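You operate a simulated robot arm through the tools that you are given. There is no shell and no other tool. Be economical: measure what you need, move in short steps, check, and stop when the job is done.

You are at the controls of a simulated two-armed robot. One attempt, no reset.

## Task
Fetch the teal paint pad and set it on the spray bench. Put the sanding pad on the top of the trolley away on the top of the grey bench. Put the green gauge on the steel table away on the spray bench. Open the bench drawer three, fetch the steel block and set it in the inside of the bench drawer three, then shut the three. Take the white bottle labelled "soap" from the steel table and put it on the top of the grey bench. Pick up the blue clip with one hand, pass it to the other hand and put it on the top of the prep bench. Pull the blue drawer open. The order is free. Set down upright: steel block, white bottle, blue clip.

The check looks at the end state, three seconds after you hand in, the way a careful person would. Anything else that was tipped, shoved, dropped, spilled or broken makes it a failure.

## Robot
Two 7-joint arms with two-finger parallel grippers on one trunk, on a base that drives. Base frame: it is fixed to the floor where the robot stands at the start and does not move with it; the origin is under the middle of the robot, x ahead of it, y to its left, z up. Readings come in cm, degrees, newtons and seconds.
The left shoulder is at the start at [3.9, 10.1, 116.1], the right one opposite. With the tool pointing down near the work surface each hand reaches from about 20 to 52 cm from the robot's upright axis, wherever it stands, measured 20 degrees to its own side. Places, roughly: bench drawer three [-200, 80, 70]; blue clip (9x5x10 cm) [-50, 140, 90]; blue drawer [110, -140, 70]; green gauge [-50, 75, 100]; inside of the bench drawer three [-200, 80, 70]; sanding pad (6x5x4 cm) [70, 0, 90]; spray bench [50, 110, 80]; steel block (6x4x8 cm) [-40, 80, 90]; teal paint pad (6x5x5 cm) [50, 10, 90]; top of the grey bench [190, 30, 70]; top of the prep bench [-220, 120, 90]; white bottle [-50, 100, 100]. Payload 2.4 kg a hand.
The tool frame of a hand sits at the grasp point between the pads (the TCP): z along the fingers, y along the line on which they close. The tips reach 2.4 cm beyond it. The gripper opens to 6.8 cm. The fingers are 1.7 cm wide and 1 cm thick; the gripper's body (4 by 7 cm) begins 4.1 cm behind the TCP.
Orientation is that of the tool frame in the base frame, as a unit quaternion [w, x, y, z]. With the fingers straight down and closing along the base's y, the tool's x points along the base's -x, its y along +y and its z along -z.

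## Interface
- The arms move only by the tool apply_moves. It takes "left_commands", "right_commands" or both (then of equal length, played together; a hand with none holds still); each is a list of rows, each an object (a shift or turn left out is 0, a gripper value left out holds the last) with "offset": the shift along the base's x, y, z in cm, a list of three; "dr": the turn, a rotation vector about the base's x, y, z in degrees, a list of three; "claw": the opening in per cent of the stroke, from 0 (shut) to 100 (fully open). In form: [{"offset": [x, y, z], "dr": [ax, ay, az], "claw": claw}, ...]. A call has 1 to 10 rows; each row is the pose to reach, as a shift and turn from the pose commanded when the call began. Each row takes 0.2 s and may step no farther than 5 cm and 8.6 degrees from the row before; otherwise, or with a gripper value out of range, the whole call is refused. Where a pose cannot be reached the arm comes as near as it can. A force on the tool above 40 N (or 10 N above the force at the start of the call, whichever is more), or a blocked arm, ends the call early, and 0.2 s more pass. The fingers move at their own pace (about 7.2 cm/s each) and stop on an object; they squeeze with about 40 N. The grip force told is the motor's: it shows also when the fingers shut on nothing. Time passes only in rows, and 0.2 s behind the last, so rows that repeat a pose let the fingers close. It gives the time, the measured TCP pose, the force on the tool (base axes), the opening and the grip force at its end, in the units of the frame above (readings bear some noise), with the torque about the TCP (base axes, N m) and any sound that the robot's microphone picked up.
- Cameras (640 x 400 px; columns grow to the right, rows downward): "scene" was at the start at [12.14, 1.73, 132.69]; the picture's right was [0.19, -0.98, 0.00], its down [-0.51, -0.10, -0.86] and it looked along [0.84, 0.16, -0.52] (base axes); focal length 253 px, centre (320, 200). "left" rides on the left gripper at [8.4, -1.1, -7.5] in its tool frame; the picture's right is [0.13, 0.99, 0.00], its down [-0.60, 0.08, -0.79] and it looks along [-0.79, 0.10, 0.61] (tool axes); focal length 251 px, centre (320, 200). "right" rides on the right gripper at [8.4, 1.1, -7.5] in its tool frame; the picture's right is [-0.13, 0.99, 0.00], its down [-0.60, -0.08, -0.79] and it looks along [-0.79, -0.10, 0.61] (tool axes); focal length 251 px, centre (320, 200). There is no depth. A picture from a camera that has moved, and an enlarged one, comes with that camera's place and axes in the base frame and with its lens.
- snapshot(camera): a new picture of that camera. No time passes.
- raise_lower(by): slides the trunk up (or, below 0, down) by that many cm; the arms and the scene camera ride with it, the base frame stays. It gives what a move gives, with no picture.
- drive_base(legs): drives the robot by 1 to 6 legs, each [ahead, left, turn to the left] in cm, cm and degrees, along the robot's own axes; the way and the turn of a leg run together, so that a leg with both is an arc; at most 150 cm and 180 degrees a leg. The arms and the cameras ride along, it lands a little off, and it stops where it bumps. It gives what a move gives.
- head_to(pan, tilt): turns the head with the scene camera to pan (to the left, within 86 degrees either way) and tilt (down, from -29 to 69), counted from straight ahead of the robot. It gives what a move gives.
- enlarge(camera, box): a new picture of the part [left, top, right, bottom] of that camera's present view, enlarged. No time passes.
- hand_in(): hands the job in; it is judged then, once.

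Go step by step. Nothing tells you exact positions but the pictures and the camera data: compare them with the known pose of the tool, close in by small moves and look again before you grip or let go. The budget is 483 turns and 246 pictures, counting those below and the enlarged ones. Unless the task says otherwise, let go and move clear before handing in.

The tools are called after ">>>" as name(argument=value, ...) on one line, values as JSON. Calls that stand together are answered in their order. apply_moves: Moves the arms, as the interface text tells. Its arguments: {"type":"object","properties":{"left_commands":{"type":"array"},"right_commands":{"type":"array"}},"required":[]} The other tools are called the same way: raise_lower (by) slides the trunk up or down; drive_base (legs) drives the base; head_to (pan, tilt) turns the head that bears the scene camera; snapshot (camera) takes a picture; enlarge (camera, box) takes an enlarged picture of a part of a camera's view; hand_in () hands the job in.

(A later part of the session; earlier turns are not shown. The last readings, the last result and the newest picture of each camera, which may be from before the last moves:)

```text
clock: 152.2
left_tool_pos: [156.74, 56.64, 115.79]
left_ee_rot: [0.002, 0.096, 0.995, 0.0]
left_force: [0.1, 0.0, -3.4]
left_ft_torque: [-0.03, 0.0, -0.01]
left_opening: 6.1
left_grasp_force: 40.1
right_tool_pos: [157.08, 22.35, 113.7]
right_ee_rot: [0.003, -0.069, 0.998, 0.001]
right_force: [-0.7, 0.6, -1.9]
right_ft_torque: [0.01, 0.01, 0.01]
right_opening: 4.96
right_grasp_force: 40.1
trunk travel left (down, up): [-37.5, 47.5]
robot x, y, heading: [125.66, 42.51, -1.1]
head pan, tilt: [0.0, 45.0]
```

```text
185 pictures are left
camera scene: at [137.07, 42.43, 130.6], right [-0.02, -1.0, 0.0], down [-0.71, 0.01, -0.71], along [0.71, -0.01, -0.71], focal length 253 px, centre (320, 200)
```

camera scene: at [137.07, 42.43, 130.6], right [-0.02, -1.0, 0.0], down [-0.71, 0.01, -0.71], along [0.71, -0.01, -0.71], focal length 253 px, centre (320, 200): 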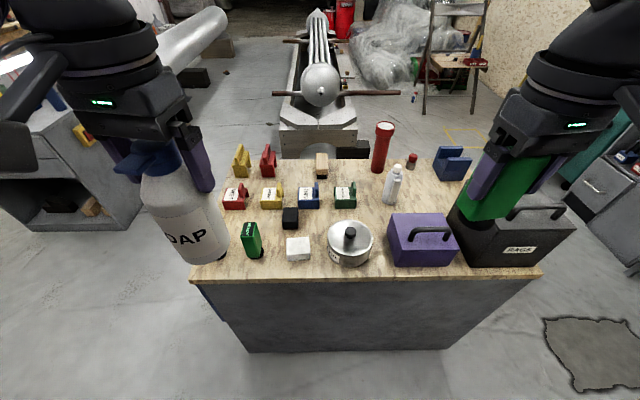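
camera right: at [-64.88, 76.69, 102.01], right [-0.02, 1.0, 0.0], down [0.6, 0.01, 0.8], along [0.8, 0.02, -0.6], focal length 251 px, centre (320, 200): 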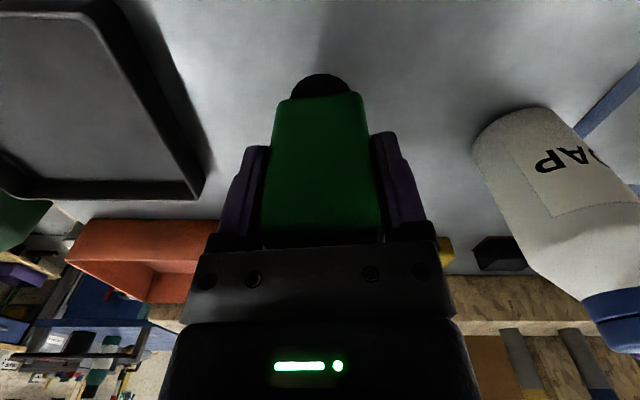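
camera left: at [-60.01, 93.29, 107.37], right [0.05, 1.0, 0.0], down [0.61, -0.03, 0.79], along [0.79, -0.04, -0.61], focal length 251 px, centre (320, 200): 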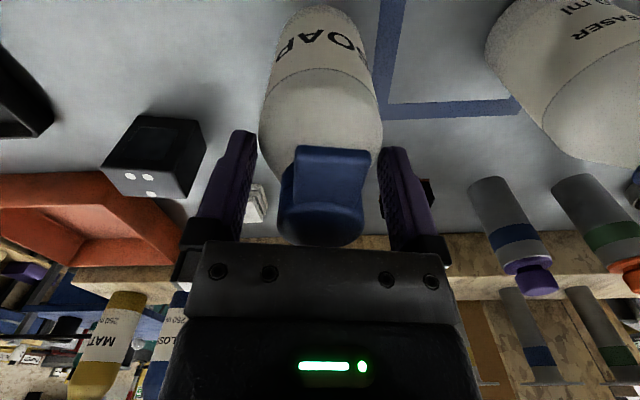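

>>> drive_base(legs=[[0, 5, 1.1], [18, 0, 0]])

>>> head_to(pan=5, tilt=50)

>>> snapshot(camera="scene")

>>> snapshot(camera="left")

```text
clock: 154.3
left_tool_pos: [174.54, 62.14, 115.8]
left_ee_rot: [0.001, 0.089, 0.996, 0.001]
left_force: [0.4, 0.5, -4.3]
left_ft_torque: [-0.03, 0.02, -0.02]
left_opening: 6.1
left_grasp_force: 39.9
right_tool_pos: [175.48, 27.95, 113.71]
right_ee_rot: [0.003, -0.077, 0.997, 0.001]
right_force: [-0.1, 0.6, -1.7]
right_ft_torque: [-0.01, -0.02, -0.01]
right_opening: 4.98
right_grasp_force: 39.7
trunk travel left (down, up): [-37.5, 47.5]
robot x, y, heading: [143.41, 47.64, -0.4]
head pan, tilt: [0.0, 45.0]
```

```text
clock: 154.9
left_tool_pos: [174.42, 62.19, 115.9]
left_ee_rot: [0.0, 0.089, 0.996, -0.001]
left_force: [0.1, -1.0, -4.8]
left_ft_torque: [-0.03, -0.03, -0.01]
left_opening: 6.1
left_grasp_force: 39.5
right_tool_pos: [175.38, 27.94, 113.86]
right_ee_rot: [0.003, -0.076, 0.997, 0.0]
right_force: [-0.2, 0.0, -2.0]
right_ft_torque: [0.02, 0.03, 0.0]
right_opening: 4.95
right_grasp_force: 40.6
trunk travel left (down, up): [-37.5, 47.5]
robot x, y, heading: [143.97, 47.95, -0.1]
head pan, tilt: [5.0, 50.0]
```

```text
184 pictures are left
camera scene: at [154.63, 48.27, 129.91], right [0.09, -1.0, 0.0], down [-0.76, -0.07, -0.64], along [0.64, 0.06, -0.77], focal length 253 px, centre (320, 200)
```

scene: 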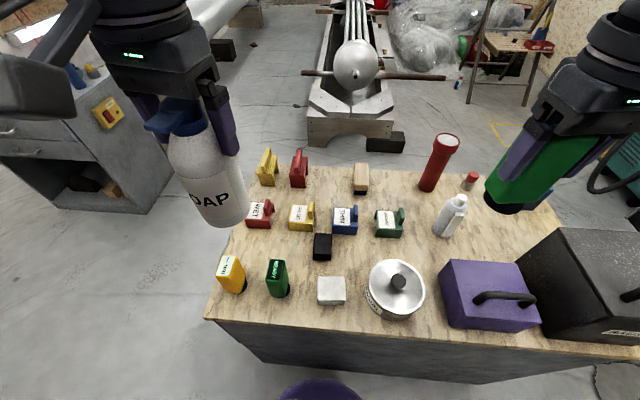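

```text
183 pictures are left
camera left: at [166.1, 62.55, 123.52], right [0.05, 1.0, 0.0], down [0.61, -0.03, 0.79], along [0.79, -0.04, -0.61], focal length 251 px, centre (320, 200)
```

left: 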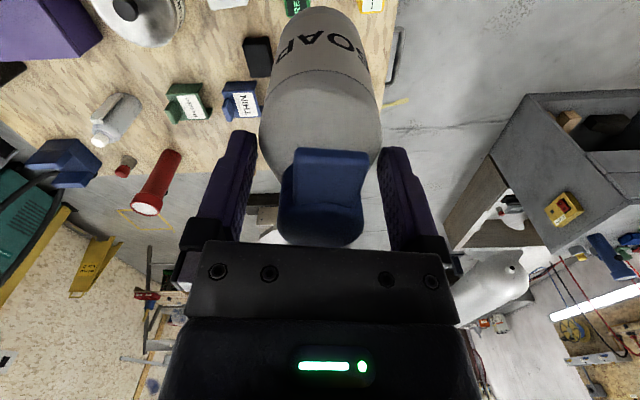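

>>> apply_moves(left_commands=[{"offset": [4, 0.4, 0]}, {"offset": [8, 0.8, 0]}, {"offset": [10.8, 0.8, -4]}, {"offset": [10.8, 0.8, -9]}, {"offset": [10.8, 0.8, -14]}, {"offset": [10.8, 0.8, -19]}])

>>> snapshot(camera="scene")

>>> snapshot(camera="left")

```text
clock: 156.3
left_tool_pos: [185.45, 63.05, 96.42]
left_ee_rot: [0.0, 0.089, 0.996, 0.0]
left_force: [-0.2, 0.1, -4.1]
left_ft_torque: [-0.03, 0.0, 0.02]
left_opening: 6.11
left_grasp_force: 40.1
right_tool_pos: [175.39, 27.96, 113.72]
right_ee_rot: [0.002, -0.076, 0.997, 0.001]
right_force: [0.2, 0.4, -1.9]
right_ft_torque: [-0.01, 0.01, 0.01]
right_opening: 4.96
right_grasp_force: 40.4
trunk travel left (down, up): [-37.5, 47.5]
robot x, y, heading: [143.78, 47.31, -0.2]
head pan, tilt: [5.0, 50.0]
```

```text
182 pictures are left
camera scene: at [154.66, 48.28, 129.9], right [0.09, -1.0, 0.0], down [-0.76, -0.07, -0.64], along [0.64, 0.06, -0.77], focal length 253 px, centre (320, 200)
```

scene: 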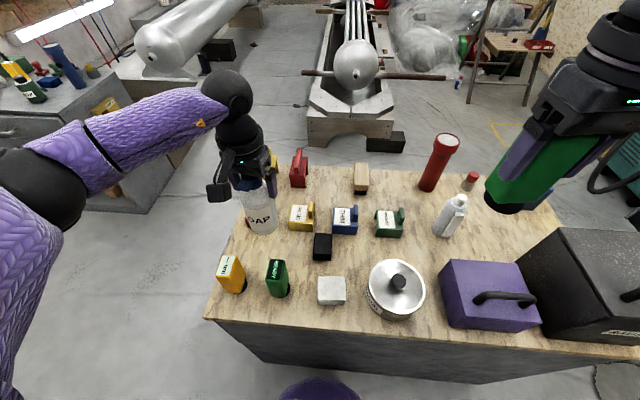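

```text
181 pictures are left
camera left: at [177.13, 63.37, 104.18], right [0.05, 1.0, 0.0], down [0.61, -0.03, 0.79], along [0.79, -0.04, -0.61], focal length 251 px, centre (320, 200)
```

left: 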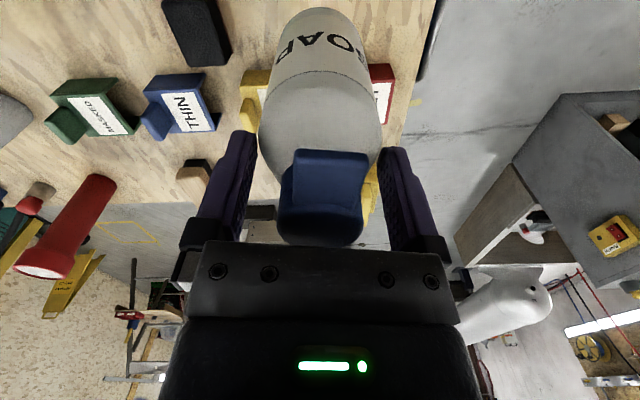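

>>> apply_moves(left_commands=[{"offset": [-0.7, 0, -4]}, {"offset": [-0.7, 0, -8]}, {"offset": [-0.7, 0, -10.2]}])

>>> snapshot(camera="scene")

>>> snapshot(camera="left")

```text
clock: 157.1
left_tool_pos: [184.74, 62.95, 86.54]
left_ee_rot: [0.002, 0.089, 0.996, 0.0]
left_force: [0.8, -0.1, -3.8]
left_ft_torque: [-0.01, 0.01, -0.02]
left_opening: 6.12
left_grasp_force: 39.8
right_tool_pos: [175.46, 27.91, 113.75]
right_ee_rot: [0.002, -0.077, 0.997, 0.001]
right_force: [0.9, 0.2, -1.7]
right_ft_torque: [0.0, 0.0, 0.01]
right_opening: 4.97
right_grasp_force: 40.2
trunk travel left (down, up): [-37.5, 47.5]
robot x, y, heading: [143.58, 47.72, -0.2]
head pan, tilt: [5.0, 50.0]
```

```text
180 pictures are left
camera scene: at [154.64, 48.27, 129.91], right [0.09, -1.0, 0.0], down [-0.76, -0.07, -0.64], along [0.64, 0.06, -0.77], focal length 253 px, centre (320, 200)
```

scene: 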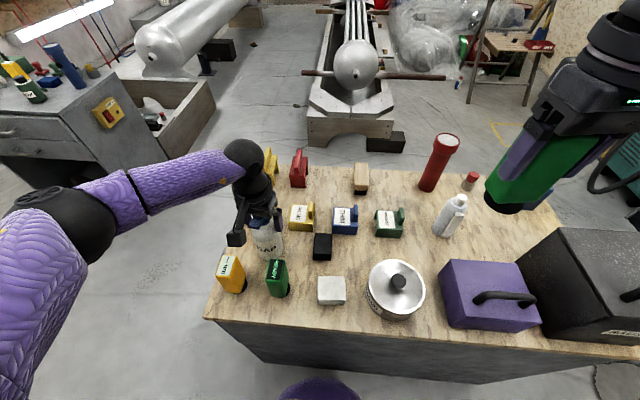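

```text
179 pictures are left
camera left: at [176.22, 63.29, 94.17], right [0.05, 1.0, 0.0], down [0.61, -0.03, 0.8], along [0.79, -0.04, -0.61], focal length 251 px, centre (320, 200)
```

left: 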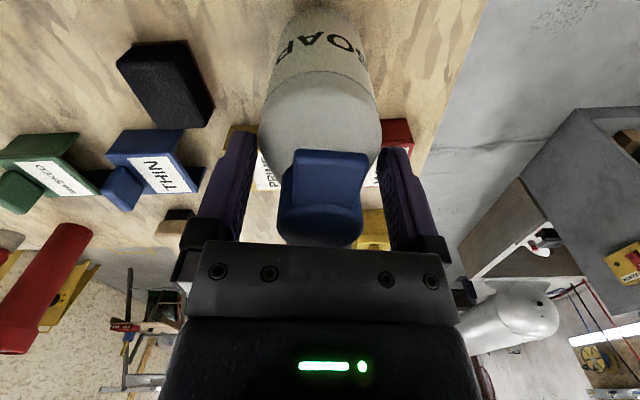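

>>> apply_moves(left_commands=[{"offset": [0, 0, -1]}, {"offset": [0, 0, -1.5]}, {"offset": [0, 0, -1.9]}, {"offset": [0, 0, -2.3]}, {"offset": [0, 0, -2.7]}, {"offset": [0, 0, -3.1]}, {"offset": [0, 0, -3.5]}, {"offset": [0, 0, -3.9]}])

```text
clock: 158.8
left_tool_pos: [184.58, 62.96, 83.35]
left_ee_rot: [0.003, 0.089, 0.996, 0.001]
left_force: [-6.5, 2.0, 19.9]
left_ft_torque: [0.0, 0.91, -0.15]
left_opening: 6.11
left_grasp_force: 39.9
right_tool_pos: [175.1, 27.97, 113.7]
right_ee_rot: [0.003, -0.076, 0.997, 0.001]
right_force: [0.1, -0.7, -1.0]
right_ft_torque: [0.01, 0.0, -0.01]
right_opening: 4.97
right_grasp_force: 40.2
trunk travel left (down, up): [-37.5, 47.5]
robot x, y, heading: [143.63, 47.65, 0.1]
head pan, tilt: [5.0, 50.0]
stopped in row 8 (left hand): the force on the tool passed its limit at 44 N (the readings are from after the stop); the commanded pose is now the measured one
```

Contact. Ease a touch, open, and rise straight up.

>>> apply_moves(left_commands=[{"offset": [0, 0, 0.15]}, {"offset": [0, 0, 0.15], "claw": 100}, {"offset": [0, 0, 0.15], "claw": 100}, {"offset": [0, 0, 2]}, {"offset": [0, 0, 5]}, {"offset": [0, 0, 10]}, {"offset": [0, 0, 15]}, {"offset": [-2, 0, 19]}, {"offset": [-5, 0, 23]}, {"offset": [-9, 0, 26]}])

>>> snapshot(camera="scene")

>>> snapshot(camera="left")

```text
clock: 161.0
left_tool_pos: [175.88, 63.19, 109.49]
left_ee_rot: [0.003, 0.088, 0.996, 0.001]
left_force: [-0.1, -0.4, -0.7]
left_ft_torque: [0.02, 0.01, 0.0]
left_opening: 6.78
left_grasp_force: 0.0
right_tool_pos: [175.29, 27.82, 113.74]
right_ee_rot: [0.002, -0.076, 0.997, 0.001]
right_force: [0.2, 0.1, -1.9]
right_ft_torque: [0.01, 0.03, 0.02]
right_opening: 4.94
right_grasp_force: 40.4
trunk travel left (down, up): [-37.5, 47.5]
robot x, y, heading: [143.51, 47.6, -0.2]
head pan, tilt: [5.0, 50.0]
```

```text
178 pictures are left
camera scene: at [154.58, 48.28, 129.91], right [0.09, -1.0, 0.0], down [-0.76, -0.07, -0.64], along [0.64, 0.06, -0.77], focal length 253 px, centre (320, 200)
```

scene: 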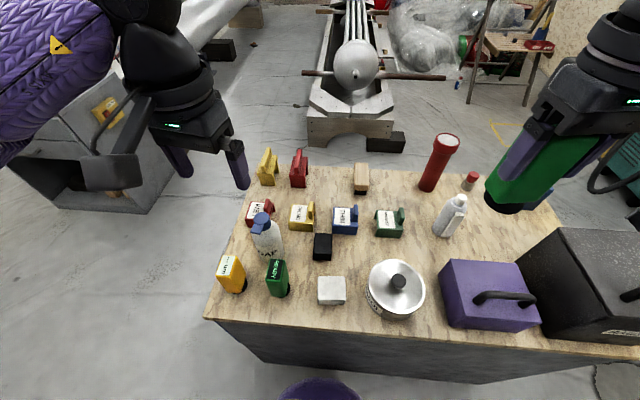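

```text
177 pictures are left
camera left: at [167.42, 63.48, 117.04], right [0.05, 1.0, 0.0], down [0.6, -0.03, 0.8], along [0.8, -0.04, -0.6], focal length 251 px, centre (320, 200)
```

left: 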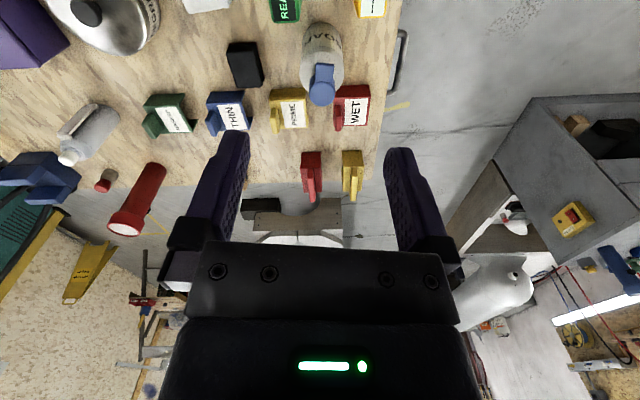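

The soap stands upright. Next: back off, turn, and go to the spray bench to put the gauge at about (50, 119).

>>> drive_base(legs=[[-24, 0, 0], [0, 0, 180], [0, -57, 0], [23, 0, 0]])

>>> head_to(pan=-10, tilt=45)

>>> snapshot(camera="scene")

>>> snapshot(camera="right")

```text
clock: 174.2
left_tool_pos: [67.08, 92.16, 109.41]
left_ee_rot: [0.0, 0.993, -0.116, -0.003]
left_force: [0.8, -0.3, 0.2]
left_ft_torque: [-0.01, -0.01, 0.0]
left_opening: 6.81
left_grasp_force: 0.1
right_tool_pos: [69.57, 127.15, 113.83]
right_ee_rot: [0.0, 0.999, 0.049, -0.003]
right_force: [-1.1, -0.1, -2.0]
right_ft_torque: [0.04, -0.01, 0.0]
right_opening: 4.98
right_grasp_force: 40.4
trunk travel left (down, up): [-37.5, 47.5]
robot x, y, heading: [100.36, 105.66, 176.6]
head pan, tilt: [5.0, 50.0]
```

```text
clock: 174.9
left_tool_pos: [67.24, 92.13, 109.4]
left_ee_rot: [0.0, 0.993, -0.117, -0.003]
left_force: [1.0, -0.2, 0.3]
left_ft_torque: [0.01, 0.01, 0.0]
left_opening: 6.8
left_grasp_force: 0.1
right_tool_pos: [69.69, 127.18, 113.7]
right_ee_rot: [0.0, 0.999, 0.048, -0.003]
right_force: [-0.5, 0.4, -1.7]
right_ft_torque: [0.0, -0.01, 0.01]
right_opening: 4.96
right_grasp_force: 40.3
trunk travel left (down, up): [-37.5, 47.5]
robot x, y, heading: [100.61, 105.74, 176.6]
head pan, tilt: [-10.0, 45.0]
```

```text
176 pictures are left
camera scene: at [88.6, 107.89, 130.6], right [0.23, 0.97, 0.0], down [0.69, -0.16, -0.71], along [-0.69, 0.16, -0.71], focal length 253 px, centre (320, 200)
```

scene: 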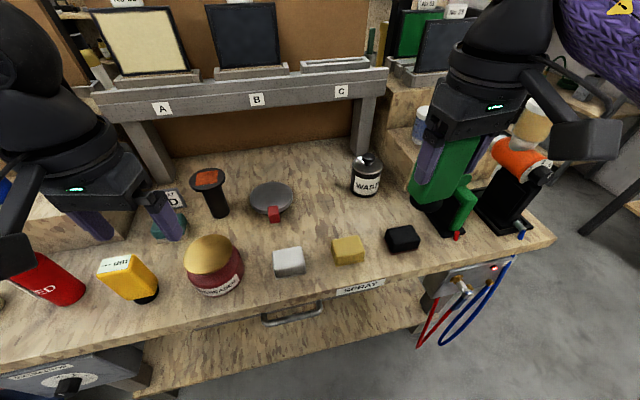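

```text
175 pictures are left
camera right: at [78.36, 127.07, 121.23], right [-0.03, -1.0, 0.0], down [-0.6, 0.02, 0.8], along [-0.8, 0.02, -0.6], focal length 251 px, centre (320, 200)
```

right: 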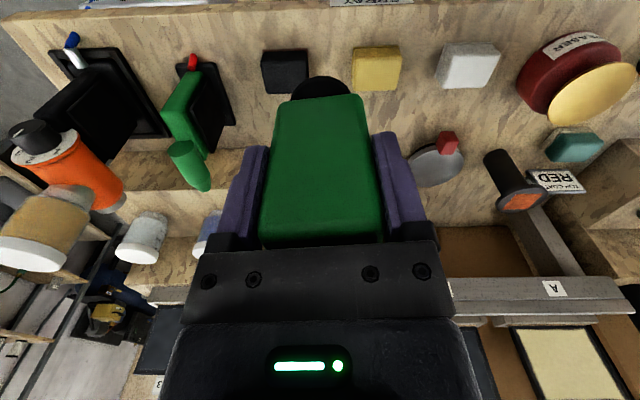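

The robot landed short, so I'll close another 6 cm before reaching for (49.5, 119).

>>> drive_base(legs=[[6, 0, 3.4]])

>>> apply_moves(right_commands=[{"offset": [-4, -1.5, 0]}, {"offset": [-8, -3, 0]}, {"offset": [-12, -4.5, 0]}, {"offset": [-14.5, -6, -3]}, {"offset": [-14.5, -6, -7]}, {"offset": [-14.5, -6, -11]}, {"offset": [-14.5, -6, -15]}])

>>> snapshot(camera="scene")

>>> snapshot(camera="right")

```text
clock: 175.9
left_tool_pos: [62.04, 90.37, 109.39]
left_ee_rot: [0.0, 0.996, -0.088, -0.003]
left_force: [0.0, 0.5, 0.7]
left_ft_torque: [-0.02, 0.0, 0.03]
left_opening: 6.8
left_grasp_force: 0.1
right_tool_pos: [62.43, 125.44, 113.68]
right_ee_rot: [0.001, 0.997, 0.079, -0.003]
right_force: [-0.3, 0.7, -1.4]
right_ft_torque: [0.01, -0.01, 0.02]
right_opening: 4.96
right_grasp_force: 39.6
trunk travel left (down, up): [-37.5, 47.5]
robot x, y, heading: [94.43, 105.72, -179.9]
head pan, tilt: [-10.0, 45.0]
```

```text
clock: 177.5
left_tool_pos: [62.06, 90.38, 109.35]
left_ee_rot: [0.0, 0.996, -0.087, -0.003]
left_force: [1.1, -0.1, -0.9]
left_ft_torque: [-0.02, 0.01, 0.05]
left_opening: 6.8
left_grasp_force: 0.0
right_tool_pos: [48.02, 119.7, 98.41]
right_ee_rot: [0.001, 0.997, 0.078, -0.003]
right_force: [-0.5, -0.2, -1.5]
right_ft_torque: [0.03, -0.02, -0.01]
right_opening: 4.97
right_grasp_force: 39.7
trunk travel left (down, up): [-37.5, 47.5]
robot x, y, heading: [94.3, 105.97, -180.2]
head pan, tilt: [-10.0, 45.0]
```

```text
174 pictures are left
camera scene: at [82.51, 107.37, 130.6], right [0.17, 0.99, 0.0], down [0.7, -0.12, -0.71], along [-0.7, 0.12, -0.71], focal length 253 px, centre (320, 200)
```

scene: 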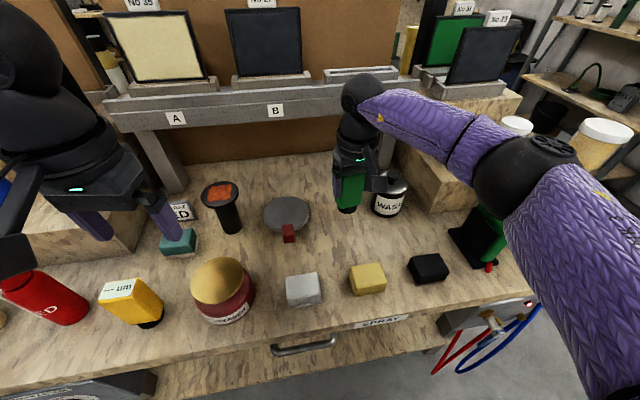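

```text
173 pictures are left
camera right: at [56.68, 120.01, 106.04], right [0.03, -1.0, 0.0], down [-0.6, -0.02, 0.8], along [-0.8, -0.02, -0.61], focal length 251 px, centre (320, 200)
```

right: 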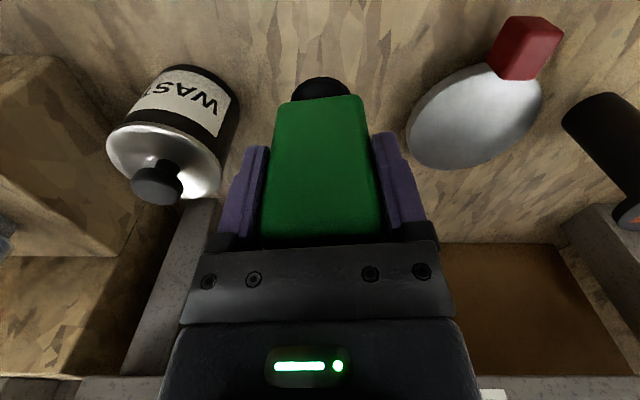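

>>> apply_moves(right_commands=[{"offset": [2, -1.5, -2]}, {"offset": [2, -1.5, -5]}, {"offset": [2, -1.5, -6]}, {"offset": [2, -1.5, -6.5]}, {"offset": [2, -1.5, -7]}, {"offset": [2, -1.5, -7.4]}, {"offset": [2, -1.5, -7.8]}, {"offset": [2, -1.5, -8.2]}, {"offset": [2, -1.5, -8.6]}])

>>> snapshot(camera="scene")

```text
clock: 179.1
left_tool_pos: [62.36, 90.34, 109.43]
left_ee_rot: [-0.001, 0.996, -0.088, -0.004]
left_force: [0.2, 0.1, -0.2]
left_ft_torque: [-0.01, 0.02, 0.0]
left_opening: 6.79
left_grasp_force: 0.2
right_tool_pos: [50.09, 117.92, 91.46]
right_ee_rot: [0.001, 0.997, 0.078, -0.005]
right_force: [5.9, 0.9, 19.7]
right_ft_torque: [0.19, -0.49, -0.02]
right_opening: 4.95
right_grasp_force: 39.9
trunk travel left (down, up): [-37.5, 47.5]
robot x, y, heading: [94.4, 105.95, -179.8]
head pan, tilt: [-10.0, 45.0]
stopped in row 7 (right hand): the force on the tool passed its limit at 44 N (the readings are from after the stop); the commanded pose is now the measured one
```

```text
172 pictures are left
camera scene: at [82.77, 107.34, 130.61], right [0.17, 0.99, 0.0], down [0.7, -0.12, -0.71], along [-0.7, 0.12, -0.71], focal length 253 px, centre (320, 200)
```

scene: 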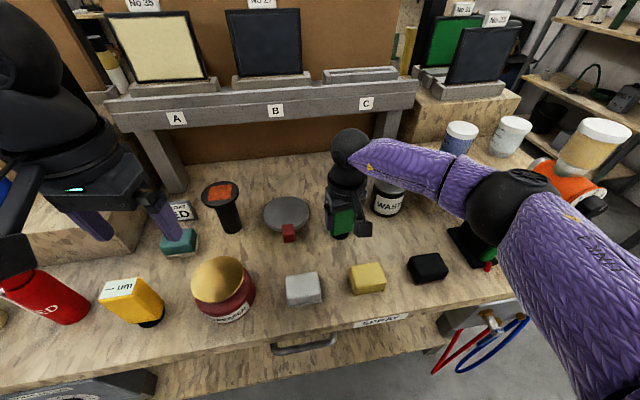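

>>> apply_moves(right_commands=[{"offset": [0, 0, 0.15]}, {"offset": [0, 0, 0.15], "claw": 100}, {"offset": [0, 0, 0.15], "claw": 100}, {"offset": [0, 0, 3]}, {"offset": [0, 0, 7.5]}, {"offset": [0, 0, 12]}, {"offset": [0, 0, 16]}, {"offset": [2, 0, 20]}, {"offset": [6, 1, 22]}, {"offset": [10, 3, 22]}])

>>> snapshot(camera="scene")

>>> snapshot(camera="right")

```text
clock: 181.3
left_tool_pos: [62.02, 90.27, 109.47]
left_ee_rot: [0.001, 0.996, -0.087, -0.003]
left_force: [-0.7, -0.5, 0.8]
left_ft_torque: [-0.05, 0.02, 0.0]
left_opening: 6.82
left_grasp_force: 0.2
right_tool_pos: [60.17, 120.97, 113.03]
right_ee_rot: [0.0, 0.997, 0.078, -0.005]
right_force: [0.5, -0.3, -0.5]
right_ft_torque: [-0.01, 0.0, 0.01]
right_opening: 6.8
right_grasp_force: 0.0
trunk travel left (down, up): [-37.5, 47.5]
robot x, y, heading: [94.71, 105.68, -179.9]
head pan, tilt: [-10.0, 45.0]
```

```text
171 pictures are left
camera scene: at [82.58, 107.4, 130.6], right [0.17, 0.99, 0.0], down [0.7, -0.12, -0.71], along [-0.7, 0.12, -0.71], focal length 253 px, centre (320, 200)
```

scene: 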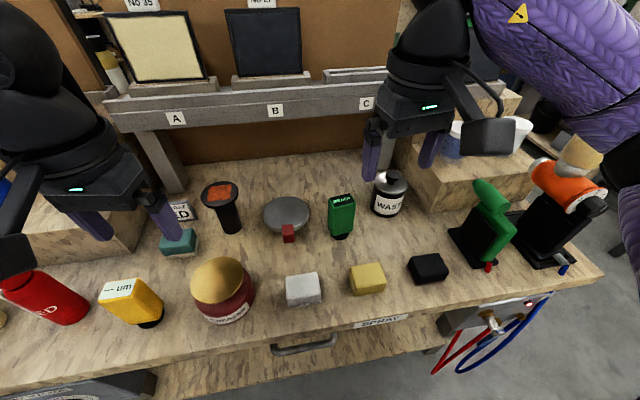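

```text
170 pictures are left
camera right: at [68.86, 121.34, 120.5], right [0.03, -1.0, 0.0], down [-0.6, -0.01, 0.8], along [-0.8, -0.02, -0.6], focal length 251 px, centre (320, 200)
```

right: 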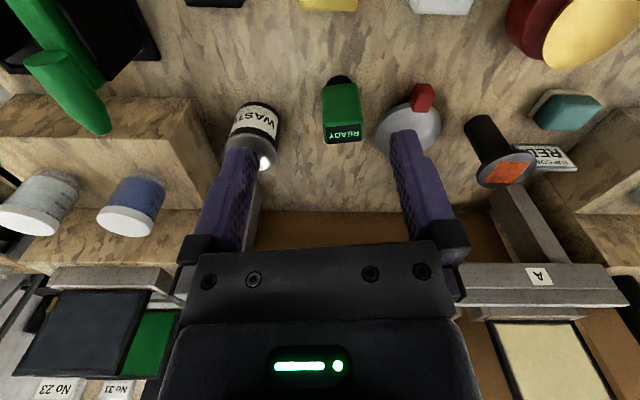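

The gauge stands well. Next, the blue drawer: drive back and over, facing -y.

>>> drive_base(legs=[[-28, 0, 0], [0, 90, 0], [0, 84, 0], [10, 0, 0], [0, 0, 90]])

>>> head_to(pan=0, tilt=45)

>>> snapshot(camera="scene")

```text
clock: 196.1
left_tool_pos: [127.71, -98.4, 109.49]
left_ee_rot: [0.001, 0.767, 0.641, -0.002]
left_force: [0.6, 0.2, 0.1]
left_ft_torque: [0.01, -0.01, -0.02]
left_opening: 6.81
left_grasp_force: 0.0
right_tool_pos: [97.26, -100.37, 113.06]
right_ee_rot: [0.003, 0.65, 0.76, -0.002]
right_force: [-0.8, 1.2, 0.7]
right_ft_torque: [0.0, 0.01, 0.0]
right_opening: 6.79
right_grasp_force: 0.0
trunk travel left (down, up): [-37.5, 47.5]
robot x, y, heading: [112.3, -66.13, -90.0]
head pan, tilt: [-10.0, 45.0]
```

```text
clock: 196.9
left_tool_pos: [127.77, -98.38, 109.44]
left_ee_rot: [0.001, 0.766, 0.642, -0.002]
left_force: [0.2, 0.2, 0.6]
left_ft_torque: [0.01, 0.02, 0.02]
left_opening: 6.81
left_grasp_force: 0.0
right_tool_pos: [97.37, -100.47, 113.03]
right_ee_rot: [0.004, 0.65, 0.76, -0.002]
right_force: [-0.7, 0.1, 0.0]
right_ft_torque: [0.0, 0.01, 0.02]
right_opening: 6.8
right_grasp_force: 0.0
trunk travel left (down, up): [-37.5, 47.5]
robot x, y, heading: [112.2, -66.06, -90.0]
head pan, tilt: [0.0, 45.0]
```

```text
169 pictures are left
camera scene: at [112.0, -77.75, 130.6], right [-1.0, 0.0, 0.0], down [0.0, 0.71, -0.71], along [0.0, -0.71, -0.71], focal length 253 px, centre (320, 200)
```

scene: 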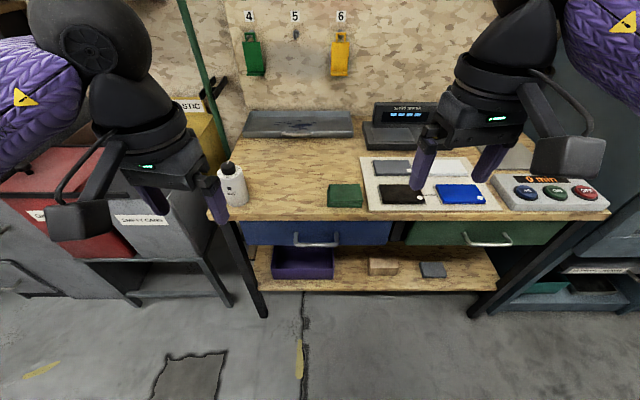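

>>> enlarge(camera="scene", box=[220, 170, 420, 295])

>>> snapshot(camera="left")

```text
3.20 times, centred on (320, 232) of scene
camera zoom: at [112.0, -77.75, 130.6], right [-1.0, 0.0, 0.0], down [0.0, 0.71, -0.71], along [0.0, -0.71, -0.71], focal length 810 px, centre (320, 96)
```

zoom: 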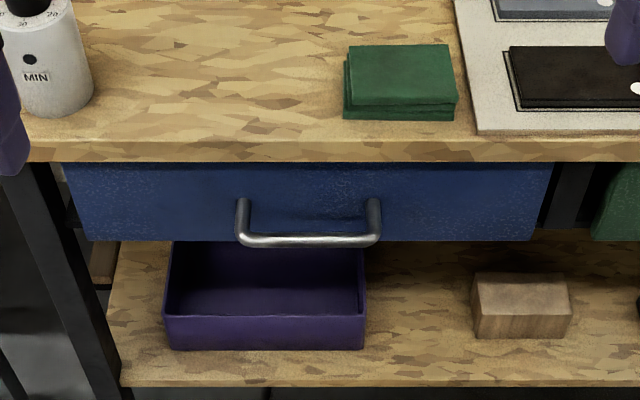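

```text
167 pictures are left
camera left: at [128.3, -89.86, 116.99], right [1.0, -0.05, 0.0], down [-0.03, -0.6, 0.8], along [-0.04, -0.8, -0.6], focal length 251 px, centre (320, 200)
```

left: 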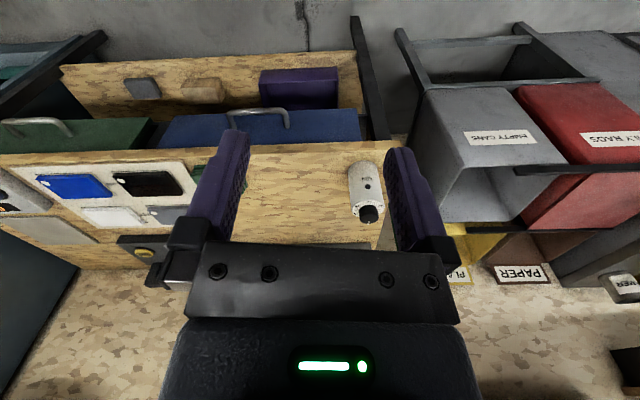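

The blue drawer has a horizontal bar handle at about (113, -120, 67). I'll line the left arm up with it, lower the trunk and turn the hand to point forward with vertical closing.

>>> drive_base(legs=[[0, -12, 0]])

>>> raise_lower(by=-28)

>>> apply_moves(left_commands=[{"dr": [0, 0, 5]}, {"dr": [0, 0, 10]}])

>>> snapshot(camera="scene")

```text
clock: 198.1
left_tool_pos: [115.79, -98.36, 109.46]
left_ee_rot: [0.003, 0.767, 0.642, -0.001]
left_force: [-0.1, 0.4, -0.3]
left_ft_torque: [0.02, -0.03, 0.02]
left_opening: 6.8
left_grasp_force: 0.1
right_tool_pos: [85.15, -100.38, 112.94]
right_ee_rot: [0.004, 0.65, 0.76, -0.001]
right_force: [-0.2, 0.9, -0.4]
right_ft_torque: [0.0, 0.04, 0.03]
right_opening: 6.8
right_grasp_force: 0.1
trunk travel left (down, up): [-37.5, 47.5]
robot x, y, heading: [99.89, -66.19, -89.8]
head pan, tilt: [0.0, 45.0]
```

```text
clock: 200.9
left_tool_pos: [115.68, -98.35, 81.34]
left_ee_rot: [0.001, 0.767, 0.642, -0.002]
left_force: [-0.9, 0.2, -0.2]
left_ft_torque: [0.0, -0.02, -0.02]
left_opening: 6.81
left_grasp_force: 0.1
right_tool_pos: [85.02, -100.27, 85.08]
right_ee_rot: [0.003, 0.65, 0.76, -0.002]
right_force: [-0.6, 0.1, 0.4]
right_ft_torque: [0.01, 0.01, -0.01]
right_opening: 6.78
right_grasp_force: 0.0
trunk travel left (down, up): [-9.5, 75.5]
robot x, y, heading: [100.05, -66.24, -89.9]
head pan, tilt: [0.0, 45.0]
```

```text
clock: 201.5
left_tool_pos: [115.63, -98.44, 81.36]
left_ee_rot: [0.002, 0.707, 0.708, -0.002]
left_force: [0.7, 0.1, 0.3]
left_ft_torque: [0.04, 0.01, 0.01]
left_opening: 6.8
left_grasp_force: 0.1
right_tool_pos: [85.09, -100.3, 84.95]
right_ee_rot: [0.004, 0.65, 0.76, -0.002]
right_force: [0.6, -0.7, 0.0]
right_ft_torque: [0.04, -0.01, -0.02]
right_opening: 6.8
right_grasp_force: 0.1
trunk travel left (down, up): [-9.5, 75.5]
robot x, y, heading: [100.03, -65.99, -90.0]
head pan, tilt: [0.0, 45.0]
```

```text
166 pictures are left
camera scene: at [99.93, -84.65, 102.06], right [-1.0, 0.0, 0.0], down [0.0, 0.71, -0.71], along [0.0, -0.71, -0.71], focal length 253 px, centre (320, 200)
```

scene: 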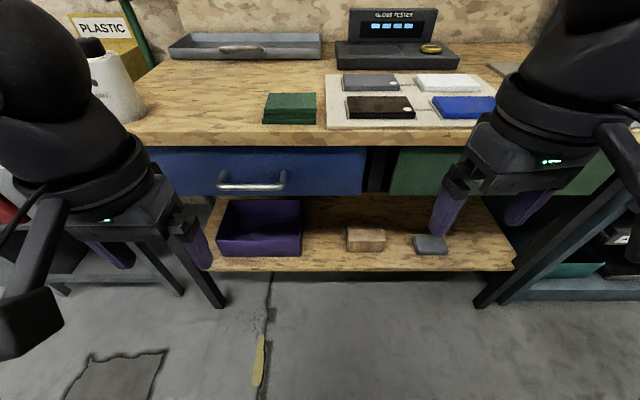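

The bar centre triangulates to (112.8, -119.5, 70.8), front panel at y≈-123.5. Now turning the left hand.

>>> apply_moves(left_commands=[{"dr": [-4.6, -4.6, -4.6]}, {"dr": [-9.2, -9.2, -9.2]}, {"dr": [-13.8, -13.8, -13.8]}, {"dr": [-18.4, -18.4, -18.4]}, {"dr": [-23, -23, -23]}, {"dr": [-27.6, -27.6, -27.6]}, {"dr": [-32.2, -32.2, -32.2]}, {"dr": [-36.8, -36.8, -36.8]}, {"dr": [-41.4, -41.4, -41.4]}, {"dr": [-46, -46, -46]}])

>>> apply_moves(left_commands=[{"dr": [-4.6, -4.6, -4.6]}, {"dr": [-9.2, -9.2, -9.2]}, {"dr": [-13.8, -13.8, -13.8]}, {"dr": [-18.4, -18.4, -18.4]}, {"dr": [-23.3, -23.3, -23.3]}])

>>> snapshot(camera="scene")

>>> snapshot(camera="left")

```text
clock: 203.7
left_tool_pos: [111.22, -105.28, 83.47]
left_ee_rot: [0.525, 0.805, 0.278, -0.001]
left_force: [0.9, 0.3, 0.3]
left_ft_torque: [0.0, 0.01, -0.03]
left_opening: 6.8
left_grasp_force: 0.0
left hand out of reach, approached as far as the arm can: row 5, 6, 7, 8, 9, 10
right_tool_pos: [85.1, -100.31, 85.11]
right_ee_rot: [0.004, 0.65, 0.76, -0.001]
right_force: [1.1, 1.4, -0.6]
right_ft_torque: [-0.02, 0.01, 0.01]
right_opening: 6.79
right_grasp_force: 0.0
trunk travel left (down, up): [-9.5, 75.5]
robot x, y, heading: [99.8, -66.1, -90.0]
head pan, tilt: [0.0, 45.0]
```

```text
clock: 204.9
left_tool_pos: [107.91, -108.34, 82.82]
left_ee_rot: [0.707, 0.707, -0.001, -0.001]
left_force: [0.3, 0.5, -0.8]
left_ft_torque: [-0.03, -0.02, -0.03]
left_opening: 6.78
left_grasp_force: 0.1
left hand out of reach, approached as far as the arm can: row 1, 2, 3, 4, 5
right_tool_pos: [85.22, -100.35, 85.0]
right_ee_rot: [0.004, 0.651, 0.759, -0.002]
right_force: [-0.4, 0.4, 0.2]
right_ft_torque: [0.0, 0.03, 0.01]
right_opening: 6.78
right_grasp_force: 0.0
trunk travel left (down, up): [-9.5, 75.5]
robot x, y, heading: [100.43, -65.91, -89.7]
head pan, tilt: [0.0, 45.0]
```

```text
165 pictures are left
camera scene: at [99.93, -84.65, 102.06], right [-1.0, 0.0, 0.0], down [0.0, 0.71, -0.71], along [0.0, -0.71, -0.71], focal length 253 px, centre (320, 200)
```

scene: 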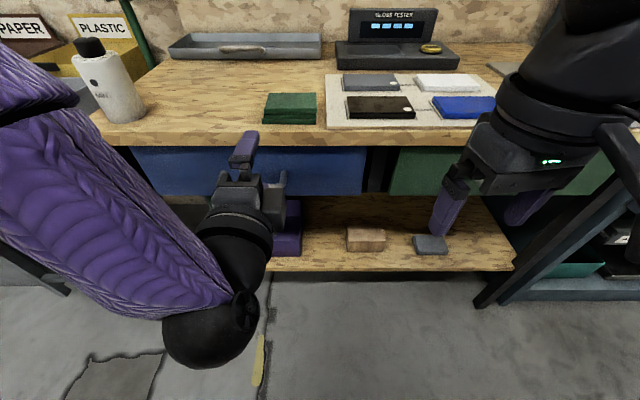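

```text
164 pictures are left
camera left: at [116.46, -100.86, 81.89], right [0.13, 0.0, 0.99], down [-0.6, 0.8, 0.08], along [-0.79, -0.61, 0.1], focal length 251 px, centre (320, 200)
```

left: 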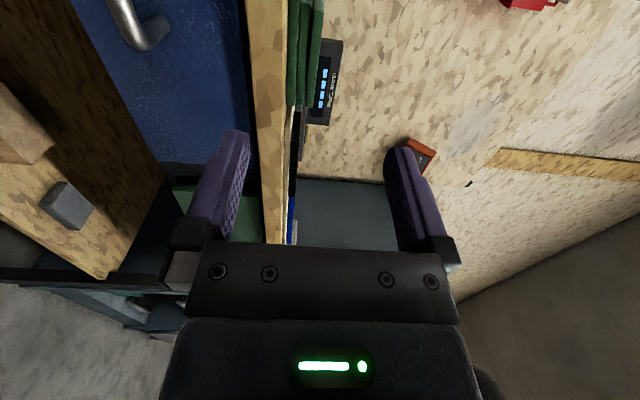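

The hand points at the drawer with vertical closing. Now lower and align with the bar.

>>> apply_moves(left_commands=[{"offset": [2, 0, -4]}, {"offset": [4, 0, -8]}, {"offset": [4.9, 0, -12]}])

>>> snapshot(camera="scene")

>>> snapshot(camera="left")

```text
clock: 205.7
left_tool_pos: [105.54, -106.75, 77.31]
left_ee_rot: [0.707, 0.707, -0.002, -0.001]
left_force: [0.2, 0.0, 0.0]
left_ft_torque: [-0.04, 0.0, 0.02]
left_opening: 6.8
left_grasp_force: 0.1
left hand out of reach, approached as far as the arm can: row 1, 2, 3
right_tool_pos: [85.2, -100.39, 84.96]
right_ee_rot: [0.004, 0.651, 0.759, -0.002]
right_force: [0.8, 0.1, 0.5]
right_ft_torque: [-0.02, -0.01, -0.01]
right_opening: 6.81
right_grasp_force: 0.1
trunk travel left (down, up): [-9.5, 75.5]
robot x, y, heading: [100.48, -66.12, -90.1]
head pan, tilt: [0.0, 45.0]
```

```text
163 pictures are left
camera scene: at [99.92, -84.65, 102.07], right [-1.0, 0.0, 0.0], down [0.0, 0.71, -0.71], along [0.0, -0.71, -0.71], focal length 253 px, centre (320, 200)
```

scene: 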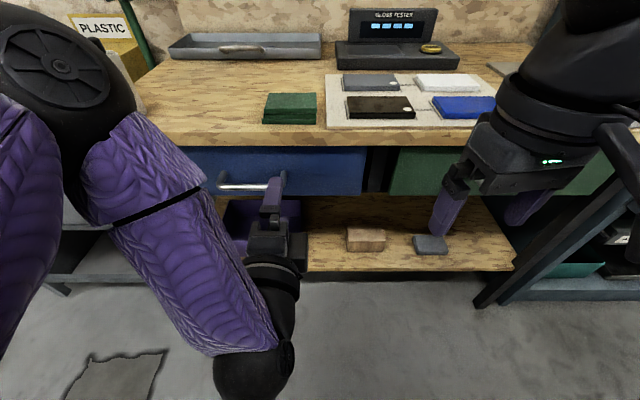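

```text
162 pictures are left
camera left: at [114.19, -99.33, 76.38], right [0.13, 0.0, 0.99], down [-0.6, 0.8, 0.08], along [-0.79, -0.61, 0.1], focal length 251 px, centre (320, 200)
```

left: 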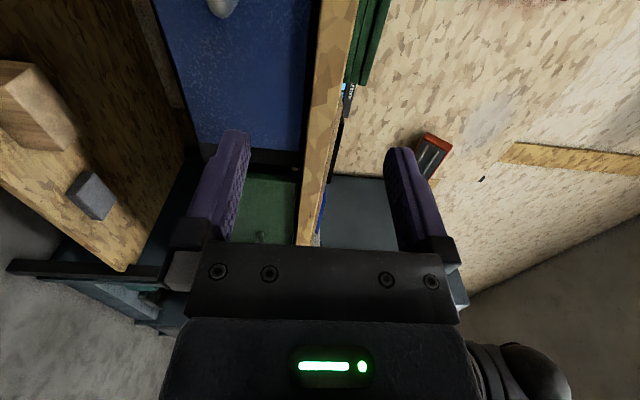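

The arm is cramped this close; lowering the trunk further and extending forward should free it.

>>> raise_lower(by=-7)

>>> apply_moves(left_commands=[{"offset": [3, -2, 0]}, {"offset": [6, -4, 0.3]}, {"offset": [7.3, -5, 0.5]}])

>>> snapshot(camera="scene")

>>> snapshot(camera="left")

```text
clock: 206.8
left_tool_pos: [105.38, -107.71, 68.88]
left_ee_rot: [0.689, 0.725, -0.003, -0.001]
left_force: [0.2, 0.6, -0.6]
left_ft_torque: [0.0, -0.02, -0.02]
left_opening: 6.79
left_grasp_force: 0.0
right_tool_pos: [85.23, -100.49, 78.13]
right_ee_rot: [0.004, 0.65, 0.76, -0.004]
right_force: [0.4, -0.2, 0.6]
right_ft_torque: [-0.01, -0.01, 0.04]
right_opening: 6.79
right_grasp_force: 0.1
trunk travel left (down, up): [-2.5, 82.4]
robot x, y, heading: [99.92, -66.22, -89.9]
head pan, tilt: [0.0, 45.0]
```

```text
clock: 207.6
left_tool_pos: [106.66, -110.39, 71.87]
left_ee_rot: [0.689, 0.725, -0.002, 0.0]
left_force: [0.3, 0.0, 1.0]
left_ft_torque: [0.01, 0.02, 0.01]
left_opening: 6.79
left_grasp_force: 0.0
left hand out of reach, approached as far as the arm can: row 1, 2, 3
right_tool_pos: [85.21, -100.42, 77.92]
right_ee_rot: [0.004, 0.65, 0.76, -0.002]
right_force: [0.1, -0.2, 0.2]
right_ft_torque: [-0.02, -0.04, 0.04]
right_opening: 6.78
right_grasp_force: 0.1
trunk travel left (down, up): [-2.5, 82.4]
robot x, y, heading: [100.1, -66.22, -90.0]
head pan, tilt: [0.0, 45.0]
```

```text
161 pictures are left
camera scene: at [99.92, -87.16, 94.75], right [-1.0, 0.0, 0.0], down [0.0, 0.71, -0.71], along [0.0, -0.71, -0.71], focal length 253 px, centre (320, 200)
```

scene: 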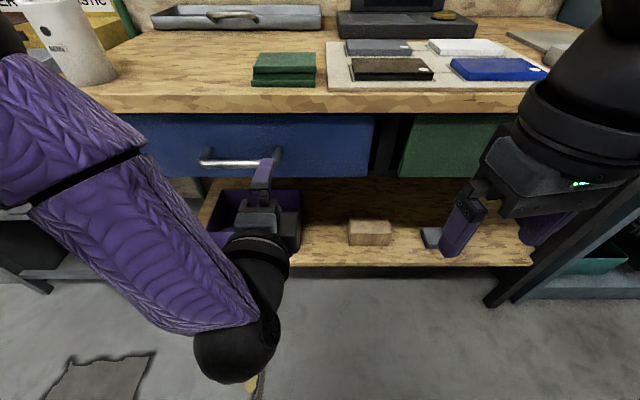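

```text
160 pictures are left
camera left: at [115.18, -102.95, 71.36], right [0.13, -0.05, 0.99], down [-0.6, 0.79, 0.12], along [-0.79, -0.61, 0.07], focal length 251 px, centre (320, 200)
```

left: 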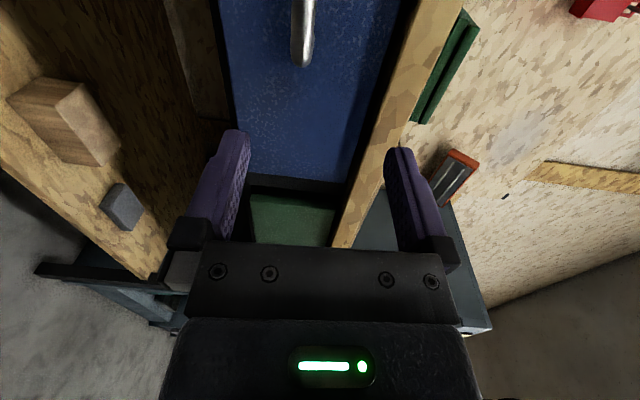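

The hand orientation is right, so I'll use the base to bring it to the bar: 5 cm left, 8.5 ahead.

>>> drive_base(legs=[[0, 5.5, 0], [5, 0, 0]])

>>> snapshot(camera="scene")

>>> snapshot(camera="left")

```text
clock: 209.1
left_tool_pos: [112.09, -115.47, 71.82]
left_ee_rot: [0.688, 0.725, -0.002, -0.001]
left_force: [1.2, -1.1, 0.2]
left_ft_torque: [-0.03, 0.02, 0.01]
left_opening: 6.78
left_grasp_force: 0.0
right_tool_pos: [90.47, -105.36, 77.93]
right_ee_rot: [0.004, 0.649, 0.761, -0.002]
right_force: [-0.2, -0.6, 0.8]
right_ft_torque: [0.01, 0.0, -0.01]
right_opening: 6.82
right_grasp_force: 0.1
trunk travel left (down, up): [-2.5, 82.4]
robot x, y, heading: [105.22, -71.16, -90.1]
head pan, tilt: [0.0, 45.0]
```

```text
159 pictures are left
camera scene: at [105.32, -92.14, 94.76], right [-1.0, 0.0, 0.0], down [0.0, 0.71, -0.71], along [0.0, -0.71, -0.71], focal length 253 px, centre (320, 200)
```

scene: 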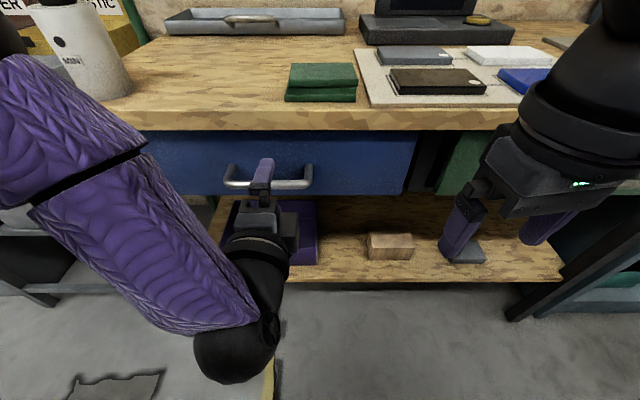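

```text
158 pictures are left
camera left: at [120.58, -107.92, 71.35], right [0.13, -0.05, 0.99], down [-0.6, 0.79, 0.12], along [-0.79, -0.61, 0.07], focal length 251 px, centre (320, 200)
```

left: 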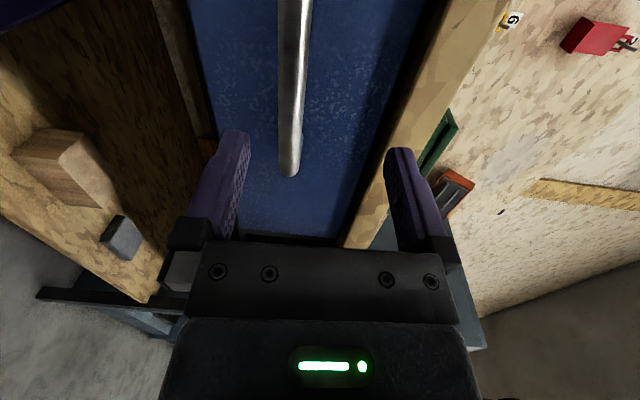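

>>> apply_moves(left_commands=[{"offset": [0, -1.5, -0.8]}, {"offset": [0, -3.3, -1]}])

>>> snapshot(camera="left")

```text
clock: 209.7
left_tool_pos: [110.94, -118.46, 71.46]
left_ee_rot: [0.687, 0.727, -0.001, 0.001]
left_force: [0.0, -0.1, -0.4]
left_ft_torque: [0.03, 0.02, 0.0]
left_opening: 6.81
left_grasp_force: 0.1
left hand out of reach, approached as far as the arm can: row 1, 2
right_tool_pos: [90.64, -105.36, 78.04]
right_ee_rot: [0.004, 0.651, 0.759, -0.002]
right_force: [-0.1, 0.2, 0.0]
right_ft_torque: [-0.04, 0.02, -0.04]
right_opening: 6.79
right_grasp_force: 0.1
trunk travel left (down, up): [-2.5, 82.4]
robot x, y, heading: [105.64, -70.99, -90.0]
head pan, tilt: [0.0, 45.0]
```

```text
157 pictures are left
camera left: at [119.44, -110.83, 70.88], right [0.13, -0.05, 0.99], down [-0.6, 0.79, 0.12], along [-0.79, -0.61, 0.07], focal length 251 px, centre (320, 200)
```

left: 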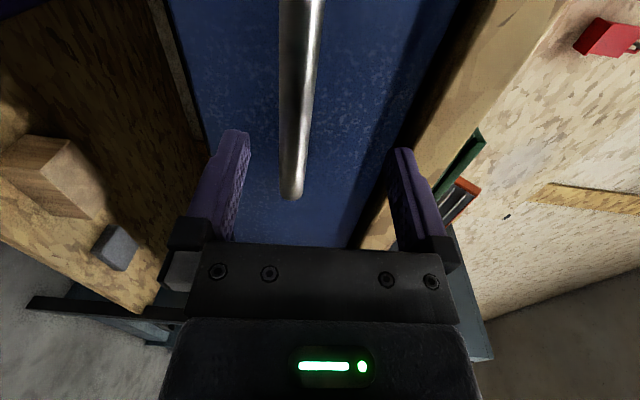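

>>> raise_lower(by=-1)

>>> snapshot(camera="left")

```text
clock: 210.2
left_tool_pos: [110.91, -118.38, 70.5]
left_ee_rot: [0.69, 0.724, -0.002, -0.001]
left_force: [-0.1, -0.1, -0.2]
left_ft_torque: [0.0, 0.02, -0.02]
left_opening: 6.82
left_grasp_force: 0.0
right_tool_pos: [90.61, -105.4, 76.9]
right_ee_rot: [0.004, 0.65, 0.76, -0.002]
right_force: [-1.4, -0.5, 0.2]
right_ft_torque: [0.05, 0.0, 0.01]
right_opening: 6.83
right_grasp_force: 0.1
trunk travel left (down, up): [-1.5, 83.4]
robot x, y, heading: [105.85, -71.0, -90.2]
head pan, tilt: [0.0, 45.0]
```

```text
156 pictures are left
camera left: at [119.47, -110.88, 69.95], right [0.13, -0.05, 0.99], down [-0.6, 0.79, 0.12], along [-0.79, -0.61, 0.07], focal length 251 px, centre (320, 200)
```

left: 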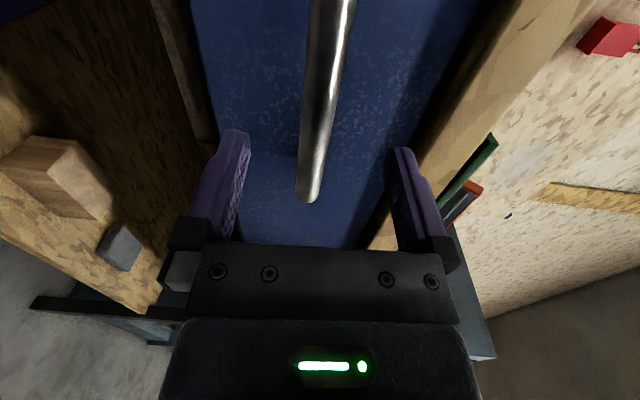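

The bar is centred between the fingers. Closing on it.

>>> apply_moves(left_commands=[{"offset": [0, -0.5, 0], "claw": 0}, {"offset": [0, -0.5, 0], "claw": 0}, {"offset": [0, -0.5, 0], "claw": 0}, {"offset": [0, -0.5, 0], "claw": 0}])

>>> drive_base(legs=[[-8, 0, 0]])

>>> snapshot(camera="scene")

```text
clock: 211.2
left_tool_pos: [110.89, -118.66, 70.17]
left_ee_rot: [0.682, 0.732, -0.003, 0.0]
left_force: [-1.5, -0.3, -15.4]
left_ft_torque: [0.27, 0.17, 0.37]
left_opening: 1.38
left_grasp_force: 33.4
right_tool_pos: [90.61, -105.46, 76.95]
right_ee_rot: [0.004, 0.65, 0.76, -0.001]
right_force: [0.5, -0.1, -0.1]
right_ft_torque: [0.01, 0.03, 0.01]
right_opening: 6.82
right_grasp_force: 0.0
trunk travel left (down, up): [-1.5, 83.4]
robot x, y, heading: [105.83, -70.95, -90.0]
head pan, tilt: [0.0, 45.0]
stopped in row 4 (left hand): the force on the tool passed its limit at 42 N (the readings are from after the stop); the commanded pose is now the measured one
```

```text
clock: 212.3
left_tool_pos: [110.83, -110.95, 70.05]
left_ee_rot: [0.683, 0.731, -0.003, 0.001]
left_force: [-2.8, 0.4, -27.4]
left_ft_torque: [0.36, 0.16, -0.03]
left_opening: 1.38
left_grasp_force: 33.4
right_tool_pos: [90.62, -97.57, 76.89]
right_ee_rot: [0.004, 0.65, 0.76, -0.001]
right_force: [-0.3, -0.4, -0.1]
right_ft_torque: [-0.01, 0.01, 0.0]
right_opening: 6.79
right_grasp_force: 0.0
trunk travel left (down, up): [-1.5, 83.4]
robot x, y, heading: [105.69, -63.21, -90.2]
head pan, tilt: [0.0, 45.0]
```

```text
155 pictures are left
camera scene: at [105.32, -84.84, 93.64], right [-1.0, 0.0, 0.0], down [0.0, 0.71, -0.71], along [0.0, -0.71, -0.71], focal length 253 px, centre (320, 200)
```

scene: 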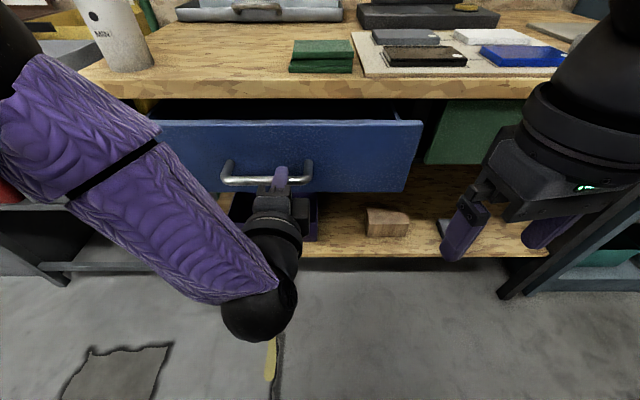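

It slides well; pulling further.

>>> drive_base(legs=[[-13, 0, 0]])

>>> snapshot(camera="scene")

```text
clock: 213.6
left_tool_pos: [110.81, -97.78, 70.13]
left_ee_rot: [0.683, 0.73, -0.003, 0.0]
left_force: [-3.5, 1.4, -19.6]
left_ft_torque: [0.25, 0.15, 0.11]
left_opening: 1.36
left_grasp_force: 33.7
right_tool_pos: [90.59, -84.45, 76.93]
right_ee_rot: [0.004, 0.651, 0.759, -0.001]
right_force: [-0.3, -0.4, 0.2]
right_ft_torque: [0.05, 0.0, 0.02]
right_opening: 6.81
right_grasp_force: 0.0
trunk travel left (down, up): [-1.5, 83.4]
robot x, y, heading: [105.47, -50.1, -90.0]
head pan, tilt: [0.0, 45.0]
```

```text
154 pictures are left
camera scene: at [105.32, -71.64, 93.66], right [-1.0, 0.0, 0.0], down [0.0, 0.71, -0.71], along [0.0, -0.71, -0.71], focal length 253 px, centre (320, 200)
```

scene: 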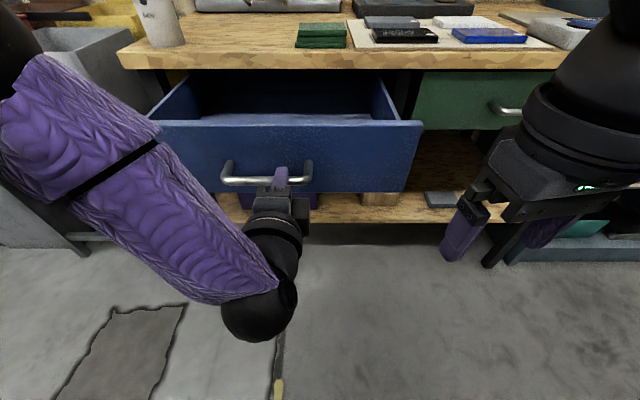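

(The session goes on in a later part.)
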